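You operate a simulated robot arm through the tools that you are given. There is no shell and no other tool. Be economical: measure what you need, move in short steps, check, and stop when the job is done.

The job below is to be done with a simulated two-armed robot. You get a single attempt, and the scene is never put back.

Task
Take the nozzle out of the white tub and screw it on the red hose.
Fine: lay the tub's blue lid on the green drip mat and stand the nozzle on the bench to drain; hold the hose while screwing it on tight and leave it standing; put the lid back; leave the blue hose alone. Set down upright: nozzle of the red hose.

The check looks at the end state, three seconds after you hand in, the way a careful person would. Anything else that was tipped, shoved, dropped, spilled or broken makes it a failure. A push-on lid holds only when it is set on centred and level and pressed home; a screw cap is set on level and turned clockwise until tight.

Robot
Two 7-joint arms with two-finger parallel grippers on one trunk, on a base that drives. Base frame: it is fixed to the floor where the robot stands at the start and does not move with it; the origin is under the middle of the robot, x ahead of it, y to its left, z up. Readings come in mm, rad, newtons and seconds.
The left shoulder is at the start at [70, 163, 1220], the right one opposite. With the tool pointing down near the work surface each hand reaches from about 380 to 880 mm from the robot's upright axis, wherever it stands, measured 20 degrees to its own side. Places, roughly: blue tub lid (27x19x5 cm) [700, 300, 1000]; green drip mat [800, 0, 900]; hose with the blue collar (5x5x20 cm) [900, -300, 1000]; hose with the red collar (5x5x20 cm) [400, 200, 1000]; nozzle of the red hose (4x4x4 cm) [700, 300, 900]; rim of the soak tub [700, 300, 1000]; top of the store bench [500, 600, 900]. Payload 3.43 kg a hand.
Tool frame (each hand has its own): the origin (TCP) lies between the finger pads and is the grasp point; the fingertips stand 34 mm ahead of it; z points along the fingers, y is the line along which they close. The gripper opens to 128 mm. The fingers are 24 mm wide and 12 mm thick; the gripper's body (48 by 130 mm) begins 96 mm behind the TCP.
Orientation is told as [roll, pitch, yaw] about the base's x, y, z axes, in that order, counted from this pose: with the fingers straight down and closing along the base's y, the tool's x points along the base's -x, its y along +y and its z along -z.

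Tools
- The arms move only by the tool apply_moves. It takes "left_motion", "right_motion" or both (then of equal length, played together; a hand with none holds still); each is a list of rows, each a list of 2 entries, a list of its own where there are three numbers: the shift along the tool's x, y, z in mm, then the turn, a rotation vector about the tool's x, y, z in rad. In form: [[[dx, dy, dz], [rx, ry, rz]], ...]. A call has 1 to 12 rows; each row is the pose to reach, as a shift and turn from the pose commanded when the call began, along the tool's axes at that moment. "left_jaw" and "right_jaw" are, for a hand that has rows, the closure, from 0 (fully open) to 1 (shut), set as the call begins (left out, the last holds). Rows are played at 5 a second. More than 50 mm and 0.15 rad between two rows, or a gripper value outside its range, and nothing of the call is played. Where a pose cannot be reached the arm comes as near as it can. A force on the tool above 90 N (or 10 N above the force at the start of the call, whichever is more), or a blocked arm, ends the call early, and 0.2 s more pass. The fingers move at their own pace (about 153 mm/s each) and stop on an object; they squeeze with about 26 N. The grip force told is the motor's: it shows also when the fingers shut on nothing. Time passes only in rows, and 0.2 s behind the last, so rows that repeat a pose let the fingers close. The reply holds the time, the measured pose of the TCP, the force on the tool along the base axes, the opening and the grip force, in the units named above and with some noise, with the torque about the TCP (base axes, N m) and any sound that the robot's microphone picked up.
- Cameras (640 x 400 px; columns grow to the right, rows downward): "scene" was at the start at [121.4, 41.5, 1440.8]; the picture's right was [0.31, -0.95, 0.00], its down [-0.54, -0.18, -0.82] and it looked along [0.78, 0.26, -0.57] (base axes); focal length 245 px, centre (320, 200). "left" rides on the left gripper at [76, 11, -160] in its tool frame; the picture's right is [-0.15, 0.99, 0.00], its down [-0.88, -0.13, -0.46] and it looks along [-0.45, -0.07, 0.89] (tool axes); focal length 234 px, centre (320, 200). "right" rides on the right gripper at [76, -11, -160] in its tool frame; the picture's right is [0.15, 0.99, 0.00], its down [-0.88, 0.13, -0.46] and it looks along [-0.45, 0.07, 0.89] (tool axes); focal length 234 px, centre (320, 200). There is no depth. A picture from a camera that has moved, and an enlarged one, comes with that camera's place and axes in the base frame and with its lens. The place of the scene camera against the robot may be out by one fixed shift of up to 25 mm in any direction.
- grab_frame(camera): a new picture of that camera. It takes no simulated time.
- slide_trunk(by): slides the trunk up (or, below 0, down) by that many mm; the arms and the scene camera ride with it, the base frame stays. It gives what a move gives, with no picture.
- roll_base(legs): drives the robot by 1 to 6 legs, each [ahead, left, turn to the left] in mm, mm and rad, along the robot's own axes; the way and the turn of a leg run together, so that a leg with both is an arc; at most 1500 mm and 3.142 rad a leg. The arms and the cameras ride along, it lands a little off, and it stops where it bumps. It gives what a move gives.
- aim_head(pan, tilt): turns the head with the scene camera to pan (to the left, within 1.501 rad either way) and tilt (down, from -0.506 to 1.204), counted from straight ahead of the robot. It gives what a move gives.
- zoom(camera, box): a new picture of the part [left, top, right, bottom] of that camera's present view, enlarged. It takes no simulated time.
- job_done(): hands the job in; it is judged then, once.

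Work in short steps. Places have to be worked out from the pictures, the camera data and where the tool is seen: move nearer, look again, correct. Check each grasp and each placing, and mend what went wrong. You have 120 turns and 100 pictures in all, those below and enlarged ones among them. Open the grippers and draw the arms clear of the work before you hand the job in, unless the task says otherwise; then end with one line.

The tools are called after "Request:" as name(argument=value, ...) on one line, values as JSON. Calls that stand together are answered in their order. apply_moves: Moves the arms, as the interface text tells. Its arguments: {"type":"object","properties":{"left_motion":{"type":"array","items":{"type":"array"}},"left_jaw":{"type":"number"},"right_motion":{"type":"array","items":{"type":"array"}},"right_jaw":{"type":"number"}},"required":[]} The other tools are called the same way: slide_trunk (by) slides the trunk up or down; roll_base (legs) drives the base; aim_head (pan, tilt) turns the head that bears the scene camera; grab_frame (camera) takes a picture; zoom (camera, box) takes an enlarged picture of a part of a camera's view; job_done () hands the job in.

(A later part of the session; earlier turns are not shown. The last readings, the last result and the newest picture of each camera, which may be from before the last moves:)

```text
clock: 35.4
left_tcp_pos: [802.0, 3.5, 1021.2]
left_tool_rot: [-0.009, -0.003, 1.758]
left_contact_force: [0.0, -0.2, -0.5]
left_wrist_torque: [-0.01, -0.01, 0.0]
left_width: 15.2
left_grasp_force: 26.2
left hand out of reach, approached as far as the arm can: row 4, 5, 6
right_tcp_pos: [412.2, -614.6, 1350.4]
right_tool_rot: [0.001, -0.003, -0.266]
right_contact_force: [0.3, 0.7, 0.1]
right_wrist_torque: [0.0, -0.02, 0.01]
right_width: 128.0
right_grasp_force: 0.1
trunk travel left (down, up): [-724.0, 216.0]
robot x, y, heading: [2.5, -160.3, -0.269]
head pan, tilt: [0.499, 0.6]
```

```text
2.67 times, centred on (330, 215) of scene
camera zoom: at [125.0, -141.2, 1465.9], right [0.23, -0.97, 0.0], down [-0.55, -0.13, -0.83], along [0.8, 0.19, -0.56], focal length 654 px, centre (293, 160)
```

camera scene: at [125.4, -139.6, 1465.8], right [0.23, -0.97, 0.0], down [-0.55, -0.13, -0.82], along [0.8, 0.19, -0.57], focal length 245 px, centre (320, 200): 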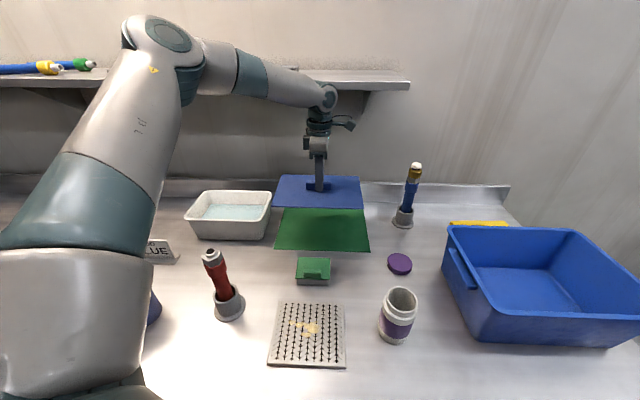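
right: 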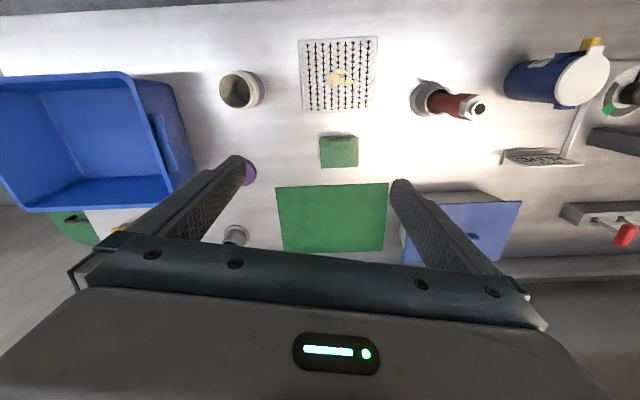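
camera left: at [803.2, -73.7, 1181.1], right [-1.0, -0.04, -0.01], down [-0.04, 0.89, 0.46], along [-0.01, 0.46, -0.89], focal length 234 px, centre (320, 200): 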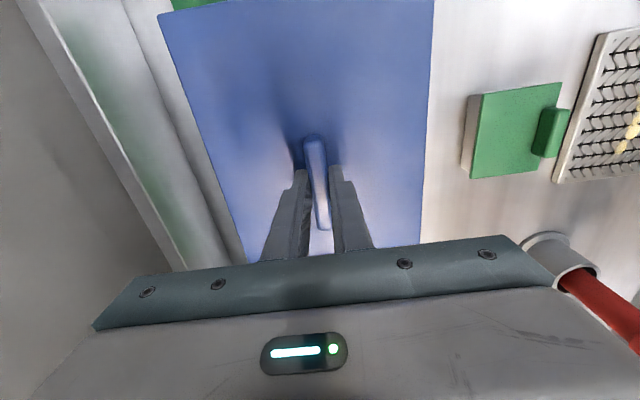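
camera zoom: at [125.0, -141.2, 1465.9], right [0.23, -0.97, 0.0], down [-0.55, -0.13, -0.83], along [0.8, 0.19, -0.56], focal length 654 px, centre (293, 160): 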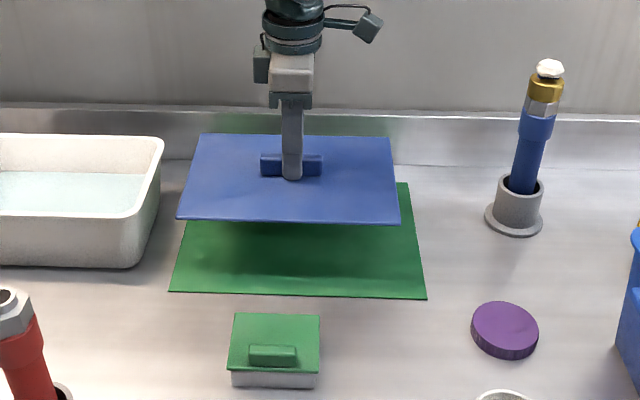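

The lid outline now lies within the mat's. To have reach for the lowering, I roll the base 25 mm toward the bench, pull the hand back the same amount, and lower.

Request:
roll_base(legs=[[22, 11, 0]])

Request:
apply_moves(left_motion=[[[2, 22, 0], [0, 0, 0]], [[2, 22, 20], [0, 0, 0]], [[2, 22, 40], [0, 0, 0]], [[2, 22, 55], [0, 0, 0]], [[2, 22, 55], [0, 0, 0]]])

Request:
zoom(camera="scene", box=[240, 140, 420, 290])

```text
clock: 36.2
left_tcp_pos: [821.4, 6.3, 1026.0]
left_tool_rot: [-0.014, -0.004, 1.758]
left_contact_force: [-0.2, -0.6, -0.9]
left_wrist_torque: [0.05, -0.11, 0.02]
left_width: 15.4
left_grasp_force: 25.6
right_tcp_pos: [431.2, -612.1, 1352.8]
right_tool_rot: [0.004, -0.01, -0.267]
right_contact_force: [-1.0, -0.5, -0.5]
right_wrist_torque: [0.02, -0.09, -0.03]
right_width: 127.8
right_grasp_force: 0.1
trunk travel left (down, up): [-724.0, 216.0]
robot x, y, heading: [25.6, -157.7, -0.266]
head pan, tilt: [0.499, 0.6]
```

```text
clock: 37.4
left_tcp_pos: [797.7, 5.0, 970.1]
left_tool_rot: [-0.008, -0.003, 1.757]
left_contact_force: [0.9, -0.7, -1.3]
left_wrist_torque: [-0.02, 0.0, 0.04]
left_width: 15.5
left_grasp_force: 26.7
left hand out of reach, approached as far as the arm can: row 4, 5
right_tcp_pos: [436.0, -610.0, 1350.2]
right_tool_rot: [0.003, -0.004, -0.27]
right_contact_force: [0.4, -1.4, 0.0]
right_wrist_torque: [-0.01, -0.02, -0.01]
right_width: 128.0
right_grasp_force: 0.0
trunk travel left (down, up): [-724.0, 216.0]
robot x, y, heading: [28.3, -159.0, -0.268]
head pan, tilt: [0.499, 0.6]
```

```text
2.67 times, centred on (330, 215) of scene
camera zoom: at [149.0, -136.6, 1465.8], right [0.23, -0.97, 0.0], down [-0.55, -0.13, -0.82], along [0.8, 0.19, -0.57], focal length 654 px, centre (293, 160)
```

zoom: 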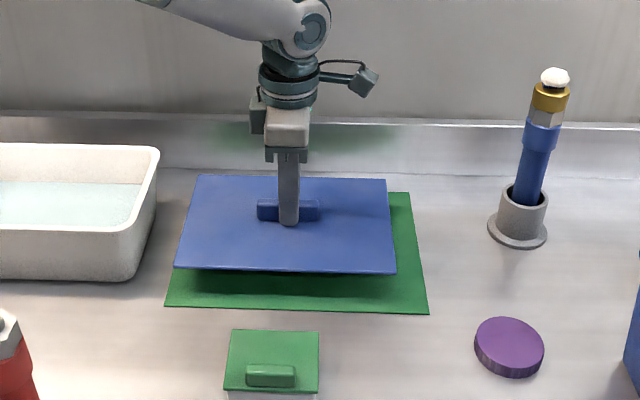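

Lowering the trunk will bring the lid down the rest of the way. The lid is a touch too far left on the mat, so I roll 12 mm right first, then lower 25 mm.

Request:
roll_base(legs=[[4, -12, 0]])

Request:
slide_trunk(by=-25)

Request:
zoom(camera="scene", box=[240, 140, 420, 290])

```text
clock: 38.2
left_tcp_pos: [799.1, -3.4, 968.5]
left_tool_rot: [-0.009, 0.0, 1.758]
left_contact_force: [-0.1, 0.7, -1.1]
left_wrist_torque: [-0.06, 0.01, 0.03]
left_width: 15.4
left_grasp_force: 26.0
right_tcp_pos: [437.0, -618.6, 1351.8]
right_tool_rot: [0.0, -0.004, -0.266]
right_contact_force: [0.8, 1.2, 0.3]
right_wrist_torque: [-0.08, 0.01, 0.02]
right_width: 128.1
right_grasp_force: 0.0
trunk travel left (down, up): [-724.0, 216.0]
robot x, y, heading: [27.8, -169.1, -0.27]
head pan, tilt: [0.499, 0.6]
```

```text
clock: 38.9
left_tcp_pos: [796.4, -5.7, 944.2]
left_tool_rot: [-0.009, -0.002, 1.759]
left_contact_force: [-0.4, 0.0, -1.1]
left_wrist_torque: [0.0, 0.01, 0.01]
left_width: 15.4
left_grasp_force: 26.0
right_tcp_pos: [436.5, -621.8, 1325.7]
right_tool_rot: [0.001, -0.004, -0.265]
right_contact_force: [-0.5, 0.5, 0.6]
right_wrist_torque: [-0.03, -0.03, -0.01]
right_width: 128.1
right_grasp_force: 0.0
trunk travel left (down, up): [-699.0, 241.0]
robot x, y, heading: [27.7, -172.5, -0.266]
head pan, tilt: [0.499, 0.6]
```

```text
2.67 times, centred on (330, 215) of scene
camera zoom: at [149.7, -148.7, 1440.8], right [0.23, -0.97, 0.0], down [-0.55, -0.13, -0.82], along [0.8, 0.19, -0.57], focal length 654 px, centre (293, 160)
```

zoom: 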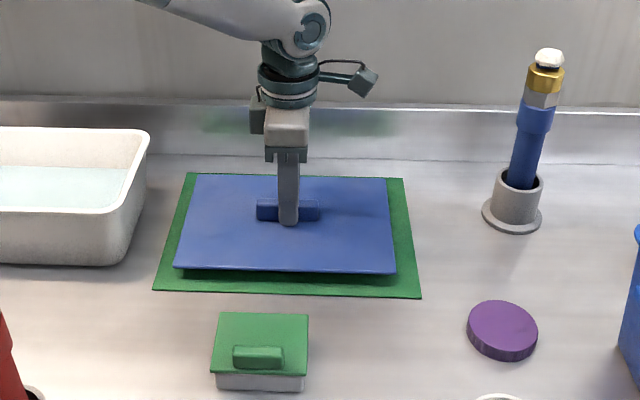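

The lid is well centred on the mat, with a small gap left beneath it. I lower 12 mm more.

Request:
slide_trunk(by=-12)

Request:
zoom(camera="scene", box=[280, 170, 400, 270])

```text
clock: 39.5
left_tcp_pos: [799.0, -6.5, 933.3]
left_tool_rot: [-0.011, -0.001, 1.759]
left_contact_force: [1.3, 0.4, 4.6]
left_wrist_torque: [0.13, 0.44, -0.08]
left_width: 15.5
left_grasp_force: 25.9
right_tcp_pos: [434.9, -622.9, 1313.6]
right_tool_rot: [0.001, -0.005, -0.266]
right_contact_force: [-0.2, -0.1, -0.3]
right_wrist_torque: [0.02, 0.02, -0.01]
right_width: 128.1
right_grasp_force: 0.1
trunk travel left (down, up): [-687.0, 253.0]
robot x, y, heading: [27.2, -171.6, -0.268]
head pan, tilt: [0.499, 0.6]
```

```text
4.00 times, centred on (340, 220) of scene
camera zoom: at [149.1, -148.9, 1428.9], right [0.23, -0.97, 0.0], down [-0.55, -0.13, -0.83], along [0.8, 0.19, -0.56], focal length 980 px, centre (240, 120)
```

zoom: 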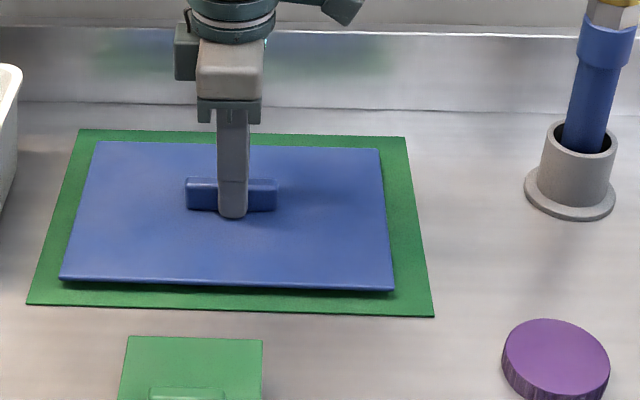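

It is touching down (about 5 N). I open the fingers slightly and lift away.

Request:
apply_moves(left_motion=[[[0, 0, 0], [0, 0, 0]], [[0, 0, 0], [0, 0, 0]], [[0, 3, -30], [0, 0, 0]], [[0, 6, -70], [0, 0, 0]], [[0, 10, -110], [0, 0, 0]], [[0, 10, -150], [0, 0, 0]], [[0, 10, -150], [0, 0, 0]]], left_jaw=0.65)

Request:
grab_frame(camera="left")

Request:
grab_frame(camera="scene")

```text
clock: 41.1
left_tcp_pos: [784.2, -10.5, 1081.3]
left_tool_rot: [-0.01, -0.005, 1.758]
left_contact_force: [-0.4, -0.2, -0.6]
left_wrist_torque: [-0.04, 0.0, 0.0]
left_width: 44.6
left_grasp_force: 0.0
right_tcp_pos: [437.3, -622.5, 1314.2]
right_tool_rot: [0.002, -0.006, -0.267]
right_contact_force: [1.0, -0.6, 1.3]
right_wrist_torque: [-0.03, 0.0, 0.0]
right_width: 128.0
right_grasp_force: 0.1
trunk travel left (down, up): [-687.0, 253.0]
robot x, y, heading: [26.4, -167.4, -0.264]
head pan, tilt: [0.499, 0.6]
```

```text
64 pictures are left
camera left: at [786.3, -87.6, 1240.3], right [-1.0, -0.04, -0.01], down [-0.04, 0.89, 0.46], along [-0.01, 0.46, -0.89], focal length 234 px, centre (320, 200)
```

left: 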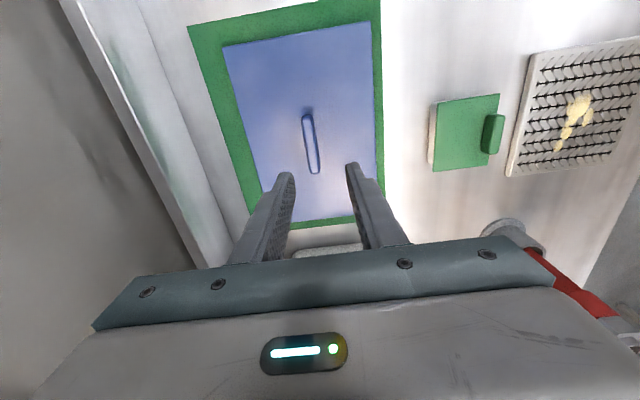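

```text
63 pictures are left
camera scene: at [150.4, -148.7, 1428.7], right [0.23, -0.97, 0.0], down [-0.55, -0.13, -0.82], along [0.8, 0.19, -0.57], focal length 245 px, centre (320, 200)
```

scene: 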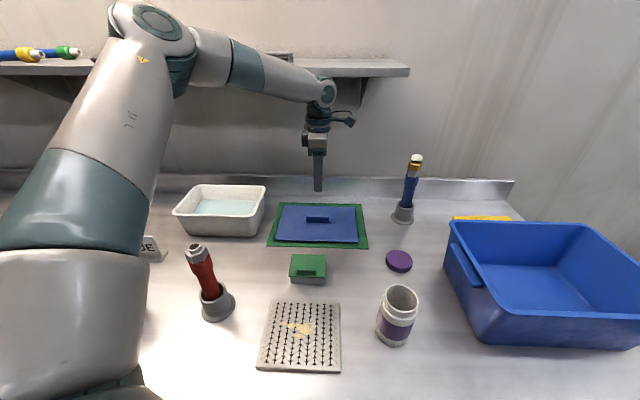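

The lid lies flat, fully on the mat. I drive back left to look into the tub from above.

Request:
roll_base(legs=[[-133, 275, 0]])

Request:
grab_frame(camera="left")

Request:
grab_frame(camera="scene")

```text
clock: 43.2
left_tcp_pos: [731.7, 286.0, 1081.3]
left_tool_rot: [-0.009, -0.003, 1.753]
left_contact_force: [-0.3, -0.1, -0.2]
left_wrist_torque: [0.04, -0.01, -0.04]
left_width: 44.9
left_grasp_force: 0.0
right_tcp_pos: [380.7, -323.9, 1313.3]
right_tool_rot: [0.005, -0.004, -0.275]
right_contact_force: [0.0, -0.7, -0.5]
right_wrist_torque: [0.0, -0.01, 0.02]
right_width: 127.9
right_grasp_force: 0.0
trunk travel left (down, up): [-687.0, 253.0]
robot x, y, heading: [-26.5, 134.7, -0.274]
head pan, tilt: [0.499, 0.6]
```

```text
62 pictures are left
camera left: at [733.0, 208.5, 1240.6], right [-1.0, -0.03, -0.01], down [-0.03, 0.89, 0.46], along [-0.01, 0.46, -0.89], focal length 234 px, centre (320, 200)
```

left: 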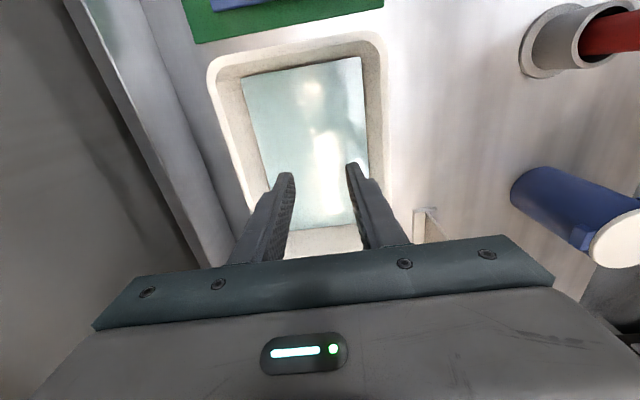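

```text
61 pictures are left
camera scene: at [96.5, 150.9, 1428.8], right [0.23, -0.97, 0.0], down [-0.55, -0.13, -0.82], along [0.8, 0.19, -0.57], focal length 245 px, centre (320, 200)
```

scene: 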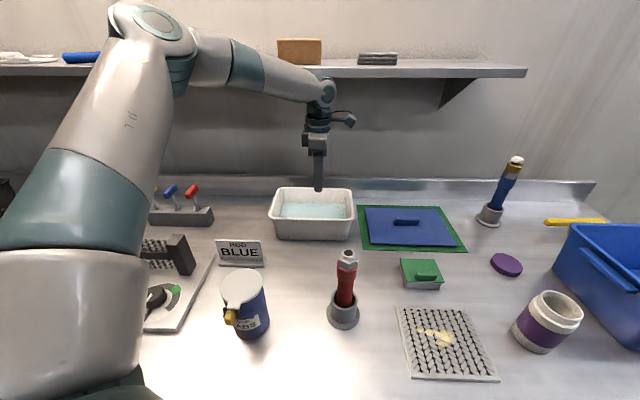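

The water surface hides the bottom, so I enlarge both views to find the nozzle.

Request:
zoom(camera="left", box=[200, 20, 400, 270])

Request:
zoom(camera="scene", box=[260, 175, 365, 245])

```text
1.60 times, centred on (300, 145) of left
camera zoom: at [733.0, 208.5, 1240.6], right [-1.0, -0.03, -0.01], down [-0.03, 0.89, 0.46], along [-0.01, 0.46, -0.89], focal length 375 px, centre (352, 288)
```

zoom: 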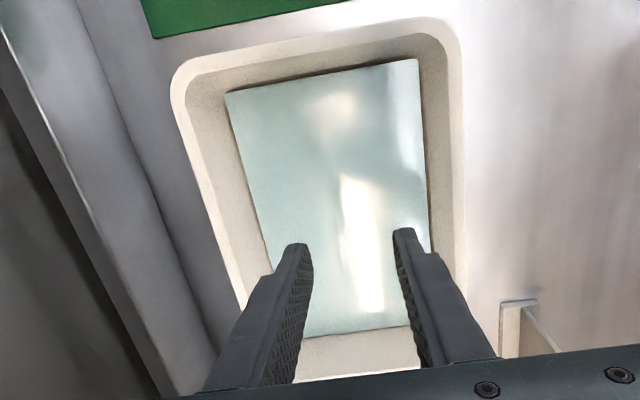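

```text
5.71 times, centred on (312, 210) of scene
camera zoom: at [96.5, 150.9, 1428.8], right [0.23, -0.97, 0.0], down [-0.55, -0.13, -0.82], along [0.8, 0.19, -0.57], focal length 1401 px, centre (363, 143)
```

zoom: 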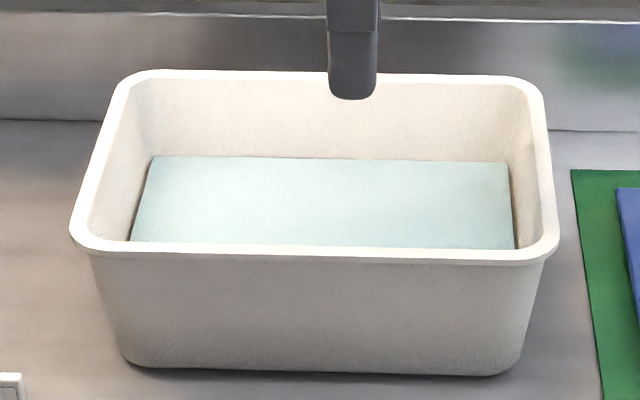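

The nozzle is not visible through the water from here. I open the gripper and shift the hand for a different glare and angle.

Request:
apply_moves(left_motion=[[[-30, 0, 0], [0, 0, 0]], [[-60, 0, 0], [0, 0, 0]], [[-80, 0, 0], [0, 0, 0]], [[-80, 0, 0], [0, 0, 0]]], left_jaw=0)

Request:
zoom(camera="left", box=[200, 0, 420, 200])

```text
clock: 44.2
left_tcp_pos: [716.9, 365.1, 1081.1]
left_tool_rot: [-0.008, -0.003, 1.752]
left_contact_force: [1.0, -0.1, 0.3]
left_wrist_torque: [0.01, -0.04, 0.01]
left_width: 127.7
left_grasp_force: 0.1
right_tcp_pos: [381.3, -324.5, 1313.7]
right_tool_rot: [0.002, -0.007, -0.274]
right_contact_force: [0.2, 0.3, -0.3]
right_wrist_torque: [0.0, 0.0, 0.0]
right_width: 128.0
right_grasp_force: 0.1
trunk travel left (down, up): [-687.0, 253.0]
robot x, y, heading: [-23.9, 129.7, -0.271]
head pan, tilt: [0.499, 0.6]
```

```text
2.00 times, centred on (310, 100) of left
camera zoom: at [718.2, 287.6, 1240.9], right [-1.0, -0.03, -0.01], down [-0.03, 0.89, 0.46], along [-0.01, 0.46, -0.89], focal length 468 px, centre (340, 400)
```

zoom: 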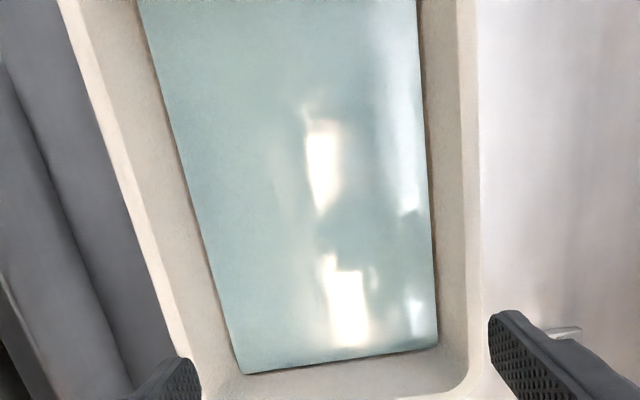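

The water is opaque and shows only reflections. I estimate the water area's centre at about (737, 303), roughly 212 x 131 mm. I move over it with the fingers at about 85 mm and will probe by touch, force-guarded.

Request:
apply_moves(left_motion=[[[22, -3, 0], [0, 0, -0.01]], [[44, -6, 0], [0, 0, -0.01]], [[65, -8, 0], [0, 0, -0.02]], [[65, -8, 30], [0, 0, -0.02]], [[65, -8, 60], [0, 0, -0.02]], [[65, -8, 85], [0, 0, -0.02]], [[65, -8, 85], [0, 0, -0.02]]], left_jaw=0.33)

Request:
grab_frame(camera="left")

Request:
zoom(camera="scene", box=[260, 155, 365, 245])

```text
clock: 45.8
left_tcp_pos: [736.9, 302.4, 996.1]
left_tool_rot: [-0.01, -0.002, 1.771]
left_contact_force: [0.0, 0.3, 0.1]
left_wrist_torque: [0.03, -0.04, 0.0]
left_width: 85.8
left_grasp_force: 0.1
right_tcp_pos: [380.7, -323.5, 1313.9]
right_tool_rot: [0.001, -0.005, -0.275]
right_contact_force: [-1.2, -0.3, -0.3]
right_wrist_torque: [0.06, -0.01, 0.0]
right_width: 128.1
right_grasp_force: 0.0
trunk travel left (down, up): [-687.0, 253.0]
robot x, y, heading: [-26.5, 130.1, -0.27]
head pan, tilt: [0.499, 0.6]
```

```text
57 pictures are left
camera left: at [739.6, 225.4, 1155.7], right [-1.0, -0.05, -0.01], down [-0.05, 0.89, 0.46], along [-0.02, 0.46, -0.89], focal length 234 px, centre (320, 200)
```

left: 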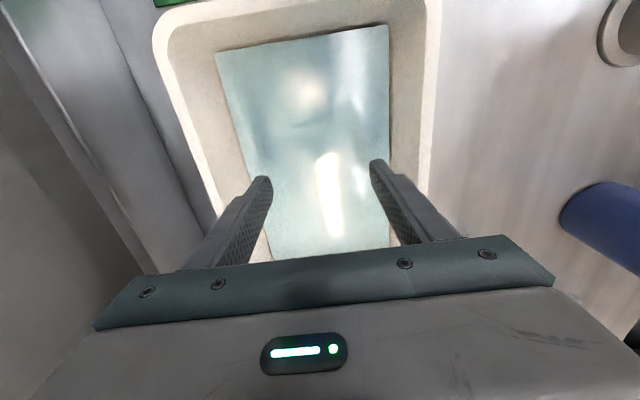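

```text
4.44 times, centred on (312, 200) of scene
camera zoom: at [96.1, 152.0, 1428.9], right [0.23, -0.97, 0.0], down [-0.55, -0.13, -0.83], along [0.8, 0.19, -0.56], focal length 1089 px, centre (353, 200)
```

zoom: 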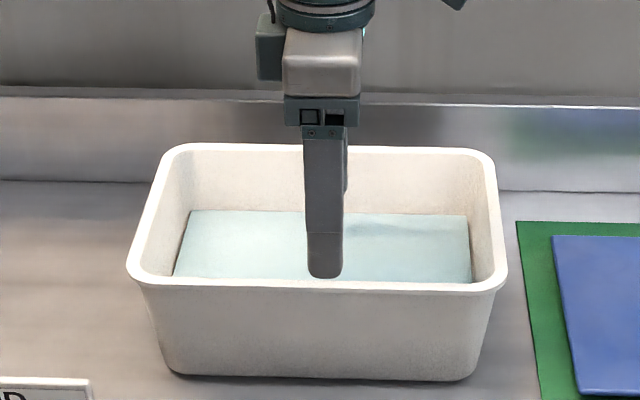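

The hand is centred over the water with tips at z of about 962. I descend slowly toward the floor, watching the force.

Request:
apply_moves(left_motion=[[[0, 0, 15], [0, 0, 0]], [[0, 0, 30], [0, 0, 0]], [[0, 0, 42], [0, 0, 0]], [[0, 0, 54], [0, 0, 0]], [[0, 0, 54], [0, 0, 0]]])

```text
clock: 47.0
left_tcp_pos: [738.4, 302.0, 942.5]
left_tool_rot: [-0.009, -0.002, 1.773]
left_contact_force: [-0.4, -0.8, -0.7]
left_wrist_torque: [0.0, 0.02, 0.0]
left_width: 86.0
left_grasp_force: 0.1
right_tcp_pos: [380.2, -322.7, 1314.3]
right_tool_rot: [0.002, -0.006, -0.275]
right_contact_force: [0.7, 0.0, 1.0]
right_wrist_torque: [0.01, 0.01, -0.04]
right_width: 128.2
right_grasp_force: 0.0
trunk travel left (down, up): [-687.0, 253.0]
robot x, y, heading: [-25.4, 131.7, -0.27]
head pan, tilt: [0.499, 0.6]
```

No contact with the tips at 908. I go 8 mm lower and close gently to feel for the nozzle.

Request:
apply_moves(left_motion=[[[0, 0, 8], [0, 0, 0]], [[0, 0, 8], [0, 0, 0]]])

Request:
apply_moves(left_motion=[[[0, 0, 0], [0, 0, 0]], [[0, 0, 0], [0, 0, 0]], [[0, 0, 0], [0, 0, 0]]], left_jaw=1)

```text
clock: 47.6
left_tcp_pos: [738.1, 303.7, 934.1]
left_tool_rot: [-0.009, -0.003, 1.773]
left_contact_force: [-0.3, -1.4, 0.7]
left_wrist_torque: [0.01, 0.0, 0.02]
left_width: 85.9
left_grasp_force: 0.0
right_tcp_pos: [382.1, -323.7, 1313.5]
right_tool_rot: [0.0, -0.005, -0.275]
right_contact_force: [1.4, 0.5, 0.6]
right_wrist_torque: [-0.01, -0.01, 0.02]
right_width: 128.0
right_grasp_force: 0.1
trunk travel left (down, up): [-687.0, 253.0]
robot x, y, heading: [-28.4, 130.8, -0.27]
head pan, tilt: [0.499, 0.6]
```

```text
clock: 48.4
left_tcp_pos: [738.7, 302.7, 933.8]
left_tool_rot: [-0.009, -0.004, 1.772]
left_contact_force: [0.6, -0.3, -0.1]
left_wrist_torque: [0.02, 0.02, 0.03]
left_width: 0.0
left_grasp_force: 25.5
right_tcp_pos: [381.4, -323.3, 1313.5]
right_tool_rot: [0.003, -0.005, -0.272]
right_contact_force: [-0.2, 0.6, -0.9]
right_wrist_torque: [0.04, 0.02, 0.02]
right_width: 128.3
right_grasp_force: 0.0
trunk travel left (down, up): [-687.0, 253.0]
robot x, y, heading: [-24.9, 133.3, -0.272]
head pan, tilt: [0.499, 0.6]
```

Nothing at the centre. I lift, shift 50 mm to the left, reopen and probe there.

Request:
apply_moves(left_motion=[[[0, 0, -25], [0, 0, 0]], [[0, 0, -50], [0, 0, 0]], [[-25, 0, -50], [0, 0, 0]], [[-50, 0, -50], [0, 0, 0]]], left_jaw=0.33)

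Request:
apply_moves(left_motion=[[[0, 0, 12], [0, 0, 0]], [[0, 0, 22], [0, 0, 0]], [[0, 0, 32], [0, 0, 0]], [[0, 0, 42], [0, 0, 0]], [[0, 0, 50], [0, 0, 0]], [[0, 0, 50], [0, 0, 0]]])

Request:
apply_moves(left_motion=[[[0, 0, 0], [0, 0, 0]], [[0, 0, 0], [0, 0, 0]], [[0, 0, 0], [0, 0, 0]]], left_jaw=1)

```text
clock: 49.4
left_tcp_pos: [727.5, 352.7, 983.5]
left_tool_rot: [-0.009, -0.001, 1.771]
left_contact_force: [0.6, -0.3, 0.2]
left_wrist_torque: [-0.03, 0.02, -0.03]
left_width: 85.8
left_grasp_force: 0.1
right_tcp_pos: [379.9, -322.2, 1314.3]
right_tool_rot: [0.001, -0.003, -0.273]
right_contact_force: [-0.1, 0.5, -0.2]
right_wrist_torque: [-0.03, -0.02, 0.02]
right_width: 128.0
right_grasp_force: 0.0
trunk travel left (down, up): [-687.0, 253.0]
robot x, y, heading: [-25.0, 131.8, -0.27]
head pan, tilt: [0.499, 0.6]
```

```text
clock: 50.8
left_tcp_pos: [727.8, 352.1, 934.4]
left_tool_rot: [-0.009, -0.005, 1.772]
left_contact_force: [0.8, 0.1, 0.0]
left_wrist_torque: [0.02, 0.02, 0.01]
left_width: 85.7
left_grasp_force: 0.1
right_tcp_pos: [382.1, -323.0, 1313.7]
right_tool_rot: [0.001, -0.006, -0.276]
right_contact_force: [-0.1, 1.1, -0.4]
right_wrist_torque: [0.01, 0.01, 0.02]
right_width: 127.9
right_grasp_force: 0.1
trunk travel left (down, up): [-687.0, 253.0]
robot x, y, heading: [-29.2, 130.2, -0.273]
head pan, tilt: [0.499, 0.6]
```

```text
clock: 51.6
left_tcp_pos: [729.0, 351.9, 934.3]
left_tool_rot: [-0.008, -0.002, 1.771]
left_contact_force: [-0.4, -0.9, -0.5]
left_wrist_torque: [0.0, -0.01, 0.0]
left_width: 0.1
left_grasp_force: 25.7
right_tcp_pos: [381.7, -323.1, 1313.8]
right_tool_rot: [0.003, -0.006, -0.274]
right_contact_force: [0.3, -0.4, 1.3]
right_wrist_torque: [0.0, -0.01, 0.02]
right_width: 127.9
right_grasp_force: 0.0
trunk travel left (down, up): [-687.0, 253.0]
robot x, y, heading: [-27.9, 132.5, -0.272]
head pan, tilt: [0.499, 0.6]
```

Nothing on the left either. I probe 50 mm right of the centre.

Request:
apply_moves(left_motion=[[[0, 0, -25], [0, 0, 0]], [[0, 0, -50], [0, 0, 0]], [[35, 0, -50], [0, 0, 0]], [[70, 0, -50], [0, 0, 0]], [[100, 0, -50], [0, 0, 0]], [[100, 0, -50], [0, 0, 0]]], left_jaw=0.33)

Request:
apply_moves(left_motion=[[[0, 0, 12], [0, 0, 0]], [[0, 0, 22], [0, 0, 0]], [[0, 0, 32], [0, 0, 0]], [[0, 0, 42], [0, 0, 0]], [[0, 0, 50], [0, 0, 0]], [[0, 0, 50], [0, 0, 0]]])

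Request:
apply_moves(left_motion=[[[0, 0, 0], [0, 0, 0]], [[0, 0, 0], [0, 0, 0]], [[0, 0, 0], [0, 0, 0]]], left_jaw=1)

```text
clock: 53.0
left_tcp_pos: [746.5, 253.7, 983.1]
left_tool_rot: [-0.012, -0.001, 1.773]
left_contact_force: [-0.4, 0.0, -0.1]
left_wrist_torque: [0.0, 0.0, 0.02]
left_width: 85.9
left_grasp_force: 0.0
right_tcp_pos: [380.9, -323.6, 1313.0]
right_tool_rot: [0.003, -0.004, -0.271]
right_contact_force: [0.5, 0.2, 0.2]
right_wrist_torque: [0.0, -0.01, 0.01]
right_width: 127.8
right_grasp_force: 0.1
trunk travel left (down, up): [-687.0, 253.0]
robot x, y, heading: [-24.6, 130.1, -0.269]
head pan, tilt: [0.499, 0.6]
```

```text
clock: 54.4
left_tcp_pos: [734.2, 265.1, 943.9]
left_tool_rot: [-0.009, -0.001, 1.773]
left_contact_force: [0.7, 0.3, -0.3]
left_wrist_torque: [0.01, -0.03, -0.01]
left_width: 85.6
left_grasp_force: 0.1
left hand out of reach, approached as far as the arm can: row 1, 2, 3, 4, 5, 6
right_tcp_pos: [382.3, -323.5, 1314.1]
right_tool_rot: [0.002, -0.005, -0.276]
right_contact_force: [0.2, -0.2, 0.8]
right_wrist_torque: [0.03, 0.0, -0.01]
right_width: 127.9
right_grasp_force: 0.1
trunk travel left (down, up): [-687.0, 253.0]
robot x, y, heading: [-24.4, 132.8, -0.272]
head pan, tilt: [0.499, 0.6]
```

```text
clock: 55.2
left_tcp_pos: [733.7, 264.9, 944.4]
left_tool_rot: [-0.008, -0.001, 1.772]
left_contact_force: [-0.9, -0.1, 1.1]
left_wrist_torque: [-0.01, 0.08, 0.0]
left_width: 24.6
left_grasp_force: 25.8
right_tcp_pos: [380.7, -323.1, 1313.6]
right_tool_rot: [0.002, -0.006, -0.273]
right_contact_force: [-1.5, 0.4, -0.8]
right_wrist_torque: [-0.03, 0.0, -0.02]
right_width: 128.1
right_grasp_force: 0.0
trunk travel left (down, up): [-687.0, 253.0]
robot x, y, heading: [-27.3, 133.2, -0.275]
head pan, tilt: [0.499, 0.6]
```

The fingers closed on something 24.6 mm wide at about (734, 265). I lift it straight up and look.

Request:
apply_moves(left_motion=[[[0, 0, -10], [0, 0, 0]], [[0, 0, -25], [0, 0, 0]], [[0, 0, -45], [0, 0, 0]], [[0, 0, -70], [0, 0, 0]], [[0, 0, -95], [0, 0, 0]], [[0, 0, -95], [0, 0, 0]]])

Request:
zoom(camera="scene", box=[260, 135, 380, 235])

Request:
zoom(camera="left", box=[220, 60, 420, 260])

```text
clock: 56.6
left_tcp_pos: [733.9, 264.9, 1038.9]
left_tool_rot: [-0.009, -0.004, 1.771]
left_contact_force: [-0.6, -0.3, -0.7]
left_wrist_torque: [0.0, 0.02, -0.04]
left_width: 24.4
left_grasp_force: 25.9
right_tcp_pos: [381.7, -322.4, 1313.3]
right_tool_rot: [0.002, -0.004, -0.274]
right_contact_force: [1.2, -0.5, 0.6]
right_wrist_torque: [0.01, -0.02, 0.0]
right_width: 128.0
right_grasp_force: 0.1
trunk travel left (down, up): [-687.0, 253.0]
robot x, y, heading: [-29.4, 133.4, -0.275]
head pan, tilt: [0.499, 0.6]
```

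```text
4.00 times, centred on (320, 185) of scene
camera zoom: at [97.0, 151.9, 1428.8], right [0.23, -0.97, 0.0], down [-0.55, -0.13, -0.82], along [0.8, 0.19, -0.57], focal length 980 px, centre (320, 260)
```

zoom: 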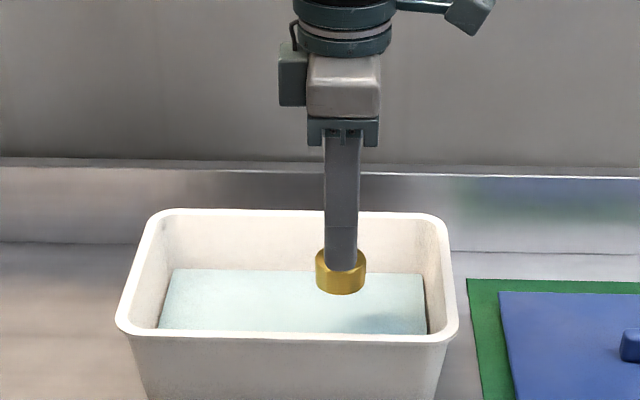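

```text
2.00 times, centred on (320, 160) of left
camera zoom: at [736.2, 188.9, 1198.4], right [-1.0, -0.05, -0.01], down [-0.05, 0.89, 0.46], along [-0.02, 0.46, -0.89], focal length 468 px, centre (320, 280)
```

zoom: 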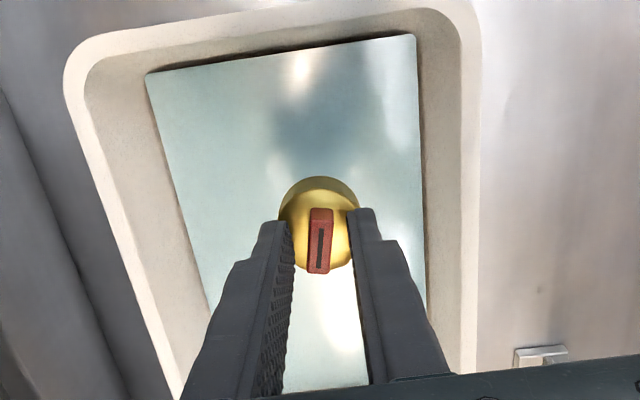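

The nozzle is out, upright, held by its upper body with a brass collar below. I raise it and let it drip over the tub for a moment before moving away.

Request:
apply_moves(left_motion=[[[0, 0, -25], [0, 0, 0]], [[0, 0, -50], [0, 0, 0]], [[0, 0, -50], [0, 0, 0]], [[0, 0, -50], [0, 0, 0]], [[0, 0, -50], [0, 0, 0]], [[0, 0, -50], [0, 0, 0]], [[0, 0, -50], [0, 0, 0]], [[0, 0, -50], [0, 0, 0]], [[0, 0, -50], [0, 0, 0]], [[0, 0, -50], [0, 0, 0]], [[0, 0, -50], [0, 0, 0]], [[0, 0, -50], [0, 0, 0]]])

Request:
apply_moves(left_motion=[[[-2, 40, 0], [0, 0, 0]], [[-4, 80, 0], [0, 0, 0]], [[-6, 125, 0], [0, 0, 0]], [[-7.5, 173, 0], [0, 0, 0]], [[-7.5, 173, 45], [0, 0, 0]], [[-7.5, 173, 90], [0, 0, 0]], [[-7.5, 173, 90], [0, 0, 0]]])

Request:
grab_frame(camera="scene")

Request:
grab_frame(camera="left")

```text
clock: 59.2
left_tcp_pos: [732.8, 264.5, 1089.2]
left_tool_rot: [-0.01, -0.004, 1.773]
left_contact_force: [-0.2, -0.3, -1.2]
left_wrist_torque: [0.04, 0.0, -0.01]
left_width: 24.2
left_grasp_force: 26.3
right_tcp_pos: [381.5, -322.8, 1313.8]
right_tool_rot: [0.001, -0.004, -0.274]
right_contact_force: [0.3, -0.5, 1.0]
right_wrist_torque: [0.03, -0.01, -0.01]
right_width: 127.9
right_grasp_force: 0.0
trunk travel left (down, up): [-687.0, 253.0]
robot x, y, heading: [-22.7, 130.7, -0.278]
head pan, tilt: [0.499, 0.6]
```

```text
clock: 60.8
left_tcp_pos: [559.3, 238.1, 998.2]
left_tool_rot: [-0.009, -0.001, 1.772]
left_contact_force: [-0.4, -0.8, -0.1]
left_wrist_torque: [-0.02, 0.02, 0.01]
left_width: 24.5
left_grasp_force: 25.8
right_tcp_pos: [380.1, -323.4, 1314.2]
right_tool_rot: [0.003, -0.008, -0.274]
right_contact_force: [0.5, 0.2, -0.3]
right_wrist_torque: [0.03, -0.04, 0.01]
right_width: 127.7
right_grasp_force: 0.1
trunk travel left (down, up): [-687.0, 253.0]
robot x, y, heading: [-25.8, 133.7, -0.269]
head pan, tilt: [0.499, 0.6]
```

```text
53 pictures are left
camera scene: at [94.5, 151.6, 1429.1], right [0.23, -0.97, 0.0], down [-0.55, -0.13, -0.83], along [0.8, 0.19, -0.56], focal length 245 px, centre (320, 200)
```

scene: 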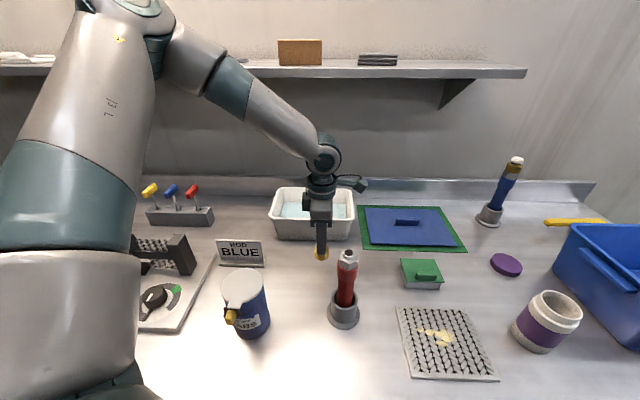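

```text
52 pictures are left
camera left: at [562.5, 161.7, 1157.3], right [-1.0, -0.05, -0.01], down [-0.05, 0.89, 0.46], along [-0.02, 0.46, -0.89], focal length 234 px, centre (320, 200)
```

left: 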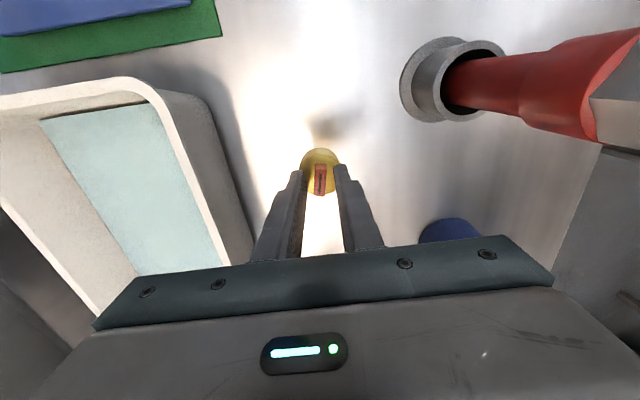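

There is clear bench under the nozzle. I lower it to about 5 mm above contact, then ease it down.

Request:
apply_moves(left_motion=[[[0, 0, 25], [0, 0, 0]], [[0, 0, 45], [0, 0, 0]], [[0, 0, 54], [0, 0, 0]], [[0, 0, 58], [0, 0, 0]], [[0, 0, 58], [0, 0, 0]]])

Request:
zoom(camera="scene", box=[270, 210, 370, 290])

```text
clock: 62.0
left_tcp_pos: [574.6, 248.7, 942.3]
left_tool_rot: [-0.002, 0.0, 1.769]
left_contact_force: [0.0, -0.4, -1.2]
left_wrist_torque: [0.01, -0.02, -0.02]
left_width: 24.1
left_grasp_force: 26.0
left hand out of reach, approached as far as the arm can: row 1, 2, 3, 4, 5
right_tcp_pos: [381.0, -322.2, 1313.1]
right_tool_rot: [0.001, -0.004, -0.274]
right_contact_force: [0.0, -0.4, 0.1]
right_wrist_torque: [-0.01, 0.03, -0.06]
right_width: 128.2
right_grasp_force: 0.2
trunk travel left (down, up): [-687.0, 253.0]
robot x, y, heading: [-25.7, 129.0, -0.274]
head pan, tilt: [0.499, 0.6]
```

```text
5.00 times, centred on (320, 250) of scene
camera zoom: at [96.4, 151.8, 1428.8], right [0.23, -0.97, 0.0], down [-0.55, -0.13, -0.82], along [0.8, 0.19, -0.57], focal length 1226 px, centre (320, -50)
```

zoom: 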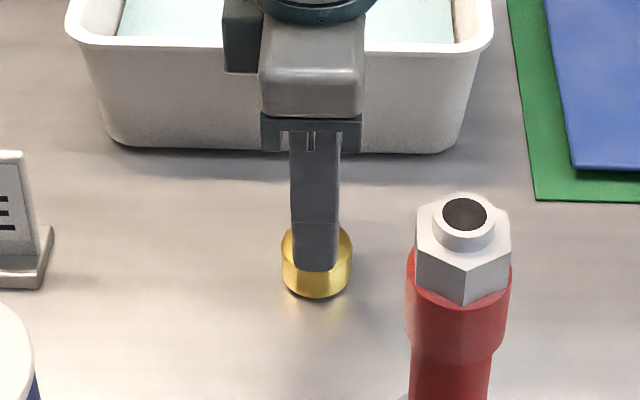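

Near the bench. I use the trunk to ease it down the last few millimetres.

Request:
slide_trunk(by=-5)

```text
clock: 62.5
left_tcp_pos: [575.3, 248.8, 938.8]
left_tool_rot: [-0.003, -0.001, 1.769]
left_contact_force: [0.7, 2.7, 13.8]
left_wrist_torque: [0.21, 0.1, -0.02]
left_width: 24.0
left_grasp_force: 26.0
right_tcp_pos: [381.0, -321.4, 1308.7]
right_tool_rot: [0.001, -0.005, -0.274]
right_contact_force: [-0.5, 0.5, -0.3]
right_wrist_torque: [0.04, 0.01, -0.01]
right_width: 128.0
right_grasp_force: 0.1
trunk travel left (down, up): [-682.0, 258.0]
robot x, y, heading: [-24.1, 134.0, -0.274]
head pan, tilt: [0.499, 0.6]
```

It is on the bench (14 N). I release, lift off, and let it drain while I check that it stands.

Request:
apply_moves(left_motion=[[[0, 0, 0], [0, 0, 0]], [[0, 0, 0], [0, 0, 0]], [[0, 0, -20], [0, 0, 0]], [[0, 0, -50], [0, 0, 0]], [[0, 0, -90], [0, 0, 0]], [[0, 0, -130], [0, 0, 0]], [[0, 0, -160], [0, 0, 0]], [[0, 0, -160], [0, 0, 0]]], left_jaw=0.5)

Request:
zoom(camera="scene", box=[270, 210, 370, 290])

Request:
grab_frame(camera="left")

```text
clock: 64.3
left_tcp_pos: [577.5, 246.0, 1098.3]
left_tool_rot: [-0.003, 0.0, 1.769]
left_contact_force: [0.2, -0.3, 0.6]
left_wrist_torque: [0.0, 0.02, 0.01]
left_width: 64.0
left_grasp_force: 0.1
right_tcp_pos: [381.6, -323.6, 1309.5]
right_tool_rot: [0.002, -0.006, -0.275]
right_contact_force: [0.0, -0.2, 0.5]
right_wrist_torque: [-0.03, -0.02, 0.05]
right_width: 128.1
right_grasp_force: 0.1
trunk travel left (down, up): [-682.0, 258.0]
robot x, y, heading: [-27.1, 128.7, -0.27]
head pan, tilt: [0.499, 0.6]
```

```text
5.00 times, centred on (320, 250) of scene
camera zoom: at [96.9, 151.8, 1423.8], right [0.23, -0.97, 0.0], down [-0.55, -0.13, -0.82], along [0.8, 0.19, -0.57], focal length 1226 px, centre (320, -50)
```

zoom: 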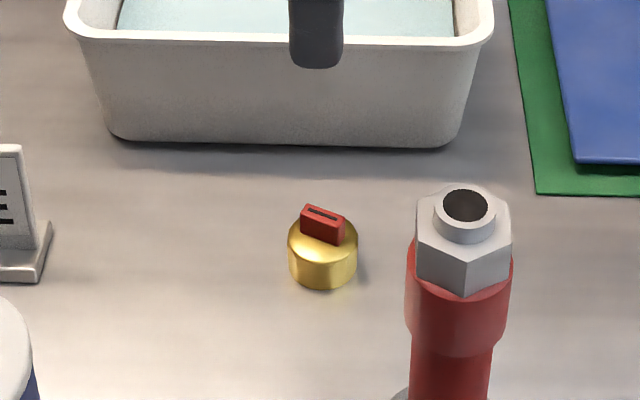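

```text
49 pictures are left
camera left: at [581.1, 170.7, 1257.8], right [-1.0, -0.05, 0.0], down [-0.05, 0.89, 0.46], along [-0.02, 0.46, -0.89], focal length 234 px, centre (320, 200)
```

left: 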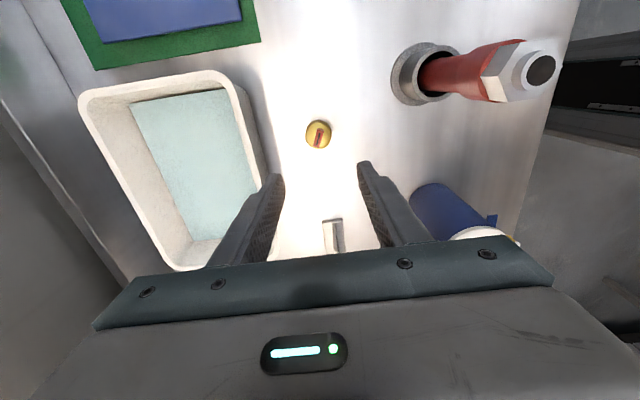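

The nozzle stands upright: a brass collar of about 40 mm with a red tip, at about (582, 238). I let it drain a bit, then regrip it properly by the brass collar, centred.

Request:
apply_moves(left_motion=[[[9, -3, 0], [0, 0, 0]], [[9, -3, 0], [0, 0, 0]], [[9, -3, 0], [0, 0, 0]], [[9, -3, 0], [0, 0, 0]], [[9, -3, 0], [0, 0, 0]], [[9, -3, 0], [0, 0, 0]], [[9, -3, 0], [0, 0, 0]], [[9, -3, 0], [0, 0, 0]], [[9, -3, 40], [0, 0, 0]], [[9, -3, 80], [0, 0, 0]], [[9, -3, 110], [0, 0, 0]], [[9, -3, 110], [0, 0, 0]]], left_jaw=0.35)

Request:
zoom(camera="left", box=[220, 80, 420, 280])

```text
clock: 66.9
left_tcp_pos: [580.1, 237.8, 986.8]
left_tool_rot: [-0.001, -0.002, 1.768]
left_contact_force: [0.7, -0.7, 1.0]
left_wrist_torque: [-0.02, -0.01, -0.02]
left_width: 83.2
left_grasp_force: 0.1
right_tcp_pos: [380.5, -323.4, 1308.7]
right_tool_rot: [0.001, -0.007, -0.274]
right_contact_force: [0.2, 0.1, -0.4]
right_wrist_torque: [-0.02, -0.06, -0.02]
right_width: 127.8
right_grasp_force: 0.0
trunk travel left (down, up): [-682.0, 258.0]
robot x, y, heading: [-28.8, 132.7, -0.271]
head pan, tilt: [0.499, 0.6]
```

```text
2.00 times, centred on (320, 180) of left
camera zoom: at [583.1, 161.1, 1146.9], right [-1.0, -0.05, 0.0], down [-0.05, 0.89, 0.46], along [-0.02, 0.46, -0.89], focal length 468 px, centre (320, 240)
```

zoom: 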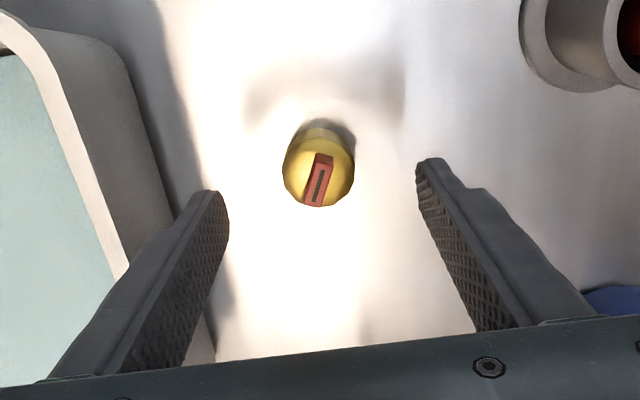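

The nozzle is aligned under the hand within about 2 mm. I descend to TCP z of about 923 and close on the collar.

Request:
apply_moves(left_motion=[[[0, 0, 30], [0, 0, 0]], [[0, 0, 50], [0, 0, 0]], [[0, 0, 63], [0, 0, 0]], [[0, 0, 63], [0, 0, 0]]])

Request:
zoom(camera="scene", box=[270, 200, 370, 280])

```text
clock: 67.9
left_tcp_pos: [583.8, 241.2, 924.2]
left_tool_rot: [0.003, 0.002, 1.765]
left_contact_force: [0.8, -0.5, -0.2]
left_wrist_torque: [0.0, -0.02, 0.01]
left_width: 83.0
left_grasp_force: 0.1
right_tcp_pos: [381.0, -322.3, 1308.3]
right_tool_rot: [0.001, -0.006, -0.274]
right_contact_force: [-0.4, 0.1, 0.8]
right_wrist_torque: [0.0, 0.03, 0.01]
right_width: 128.3
right_grasp_force: 0.1
trunk travel left (down, up): [-682.0, 258.0]
robot x, y, heading: [-22.2, 135.8, -0.274]
head pan, tilt: [0.499, 0.6]
```

```text
5.00 times, centred on (320, 240) of scene
camera zoom: at [96.6, 151.8, 1423.8], right [0.23, -0.97, 0.0], down [-0.55, -0.13, -0.82], along [0.8, 0.19, -0.57], focal length 1226 px, centre (320, 0)
```

zoom: 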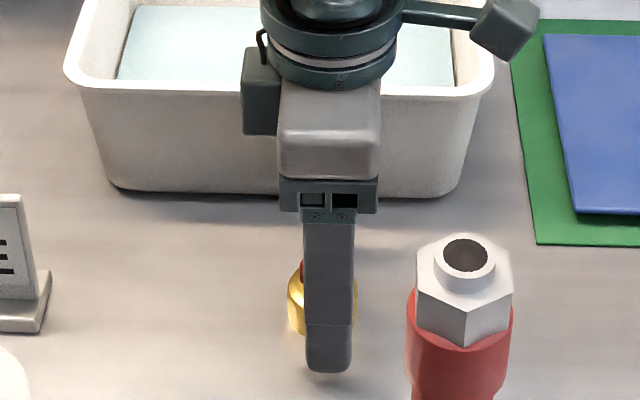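

The fingers straddle the collar. I close.

Request:
apply_moves(left_motion=[[[0, 0, 0], [0, 0, 0]], [[0, 0, 0], [0, 0, 0]], [[0, 0, 0], [0, 0, 0]], [[0, 0, 0], [0, 0, 0]]], left_jaw=1)

Request:
zoom(camera="left", box=[220, 100, 420, 300])

```text
clock: 68.9
left_tcp_pos: [583.0, 241.9, 924.7]
left_tool_rot: [0.004, 0.003, 1.763]
left_contact_force: [1.0, 0.1, -0.2]
left_wrist_torque: [-0.02, 0.03, 0.03]
left_width: 38.0
left_grasp_force: 26.4
right_tcp_pos: [380.9, -321.6, 1308.8]
right_tool_rot: [0.002, -0.004, -0.273]
right_contact_force: [0.3, -0.6, -0.6]
right_wrist_torque: [0.0, -0.03, -0.02]
right_width: 127.8
right_grasp_force: 0.1
trunk travel left (down, up): [-682.0, 258.0]
robot x, y, heading: [-23.2, 127.7, -0.274]
head pan, tilt: [0.499, 0.6]
```

```text
2.00 times, centred on (320, 200) of left
camera zoom: at [586.7, 165.5, 1084.8], right [-1.0, -0.05, 0.0], down [-0.04, 0.89, 0.45], along [-0.02, 0.45, -0.89], focal length 468 px, centre (320, 200)
```

zoom: 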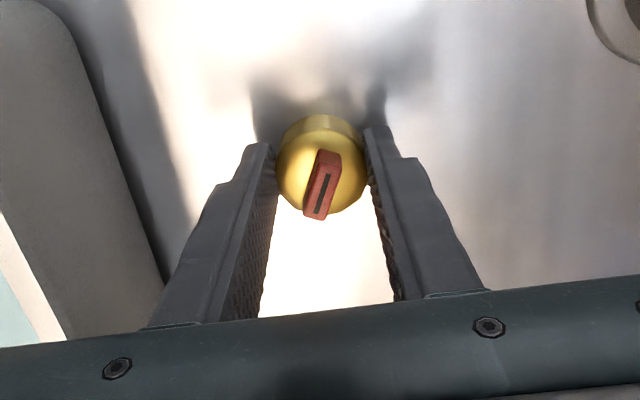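

The collar is gripped (38 mm) and centred on the tool axis, its bottom about 45 mm below the TCP. I lift high and then drive to a stance square to the bench with the hose straight ahead.

Request:
apply_moves(left_motion=[[[0, 0, -20], [0, 0, 0]], [[0, 0, -60], [0, 0, 0]], [[0, 0, -105], [0, 0, 0]], [[0, 0, -150], [0, 0, 0]], [[0, 0, -195], [0, 0, 0]], [[0, 0, -240], [0, 0, 0]], [[0, 0, -275], [0, 0, 0]], [[0, 0, -275], [0, 0, 0]]])

Request:
roll_base(legs=[[-49, -66, 0], [0, 0, 0.447]])

Request:
aim_head(pan=0, tilt=0.75)

Request:
grab_frame(camera="scene")

Request:
grab_frame(camera="right")

```text
clock: 70.7
left_tcp_pos: [580.3, 241.6, 1202.1]
left_tool_rot: [-0.002, 0.002, 1.767]
left_contact_force: [0.4, 0.3, -0.6]
left_wrist_torque: [-0.01, 0.04, 0.01]
left_width: 38.2
left_grasp_force: 26.8
right_tcp_pos: [382.4, -323.0, 1309.6]
right_tool_rot: [0.002, -0.004, -0.274]
right_contact_force: [0.8, -0.1, -0.4]
right_wrist_torque: [-0.01, 0.01, 0.0]
right_width: 128.0
right_grasp_force: 0.0
trunk travel left (down, up): [-682.0, 258.0]
robot x, y, heading: [-24.8, 136.2, -0.272]
head pan, tilt: [0.499, 0.6]
```

```text
clock: 73.1
left_tcp_pos: [402.4, 446.5, 1203.5]
left_tool_rot: [-0.001, 0.0, 2.227]
left_contact_force: [-0.1, -0.4, -0.9]
left_wrist_torque: [-0.01, 0.01, -0.02]
left_width: 37.7
left_grasp_force: 26.1
right_tcp_pos: [475.3, -147.9, 1309.6]
right_tool_rot: [0.002, -0.003, 0.188]
right_contact_force: [0.6, -0.4, -0.1]
right_wrist_torque: [0.03, 0.0, 0.01]
right_width: 128.1
right_grasp_force: 0.2
trunk travel left (down, up): [-682.0, 258.0]
robot x, y, heading: [-85.9, 83.8, 0.186]
head pan, tilt: [0.499, 0.6]
```

```text
clock: 74.0
left_tcp_pos: [403.1, 446.7, 1202.3]
left_tool_rot: [-0.003, 0.001, 2.229]
left_contact_force: [0.0, -0.1, -0.2]
left_wrist_torque: [0.01, -0.01, 0.0]
left_width: 38.0
left_grasp_force: 25.5
right_tcp_pos: [475.9, -146.5, 1308.5]
right_tool_rot: [0.002, -0.006, 0.186]
right_contact_force: [0.0, 0.0, 0.4]
right_wrist_torque: [0.02, 0.02, 0.03]
right_width: 127.9
right_grasp_force: 0.0
trunk travel left (down, up): [-682.0, 258.0]
robot x, y, heading: [-91.1, 80.0, 0.189]
head pan, tilt: [0.0, 0.75]
```

```text
45 pictures are left
camera scene: at [27.7, 119.3, 1411.0], right [0.19, -0.98, 0.0], down [-0.67, -0.13, -0.73], along [0.72, 0.14, -0.68], focal length 245 px, centre (320, 200)
```

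scene: 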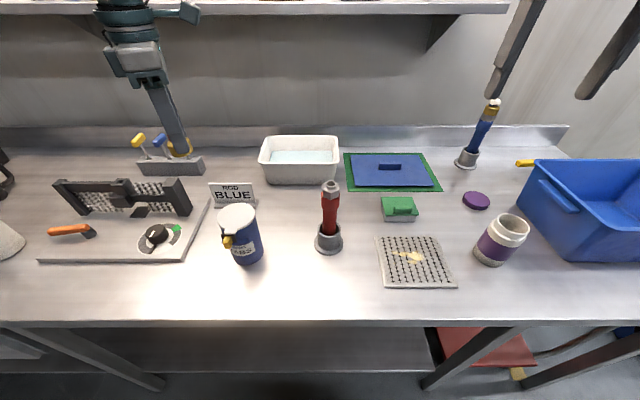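

```text
44 pictures are left
camera right: at [402.5, -172.6, 1468.5], right [-0.33, 0.95, 0.0], down [0.84, 0.29, 0.46], along [0.43, 0.15, -0.89], focal length 234 px, centre (320, 200)
```

right: 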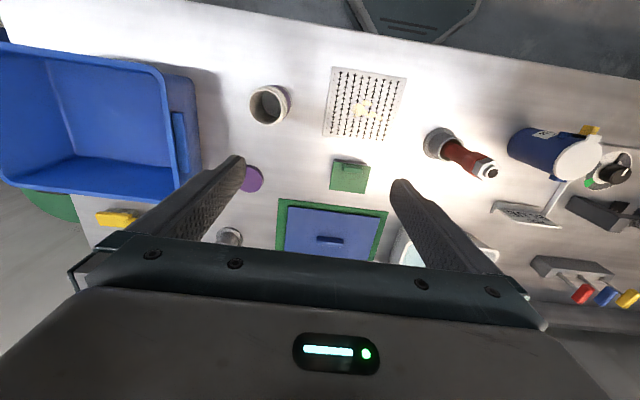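

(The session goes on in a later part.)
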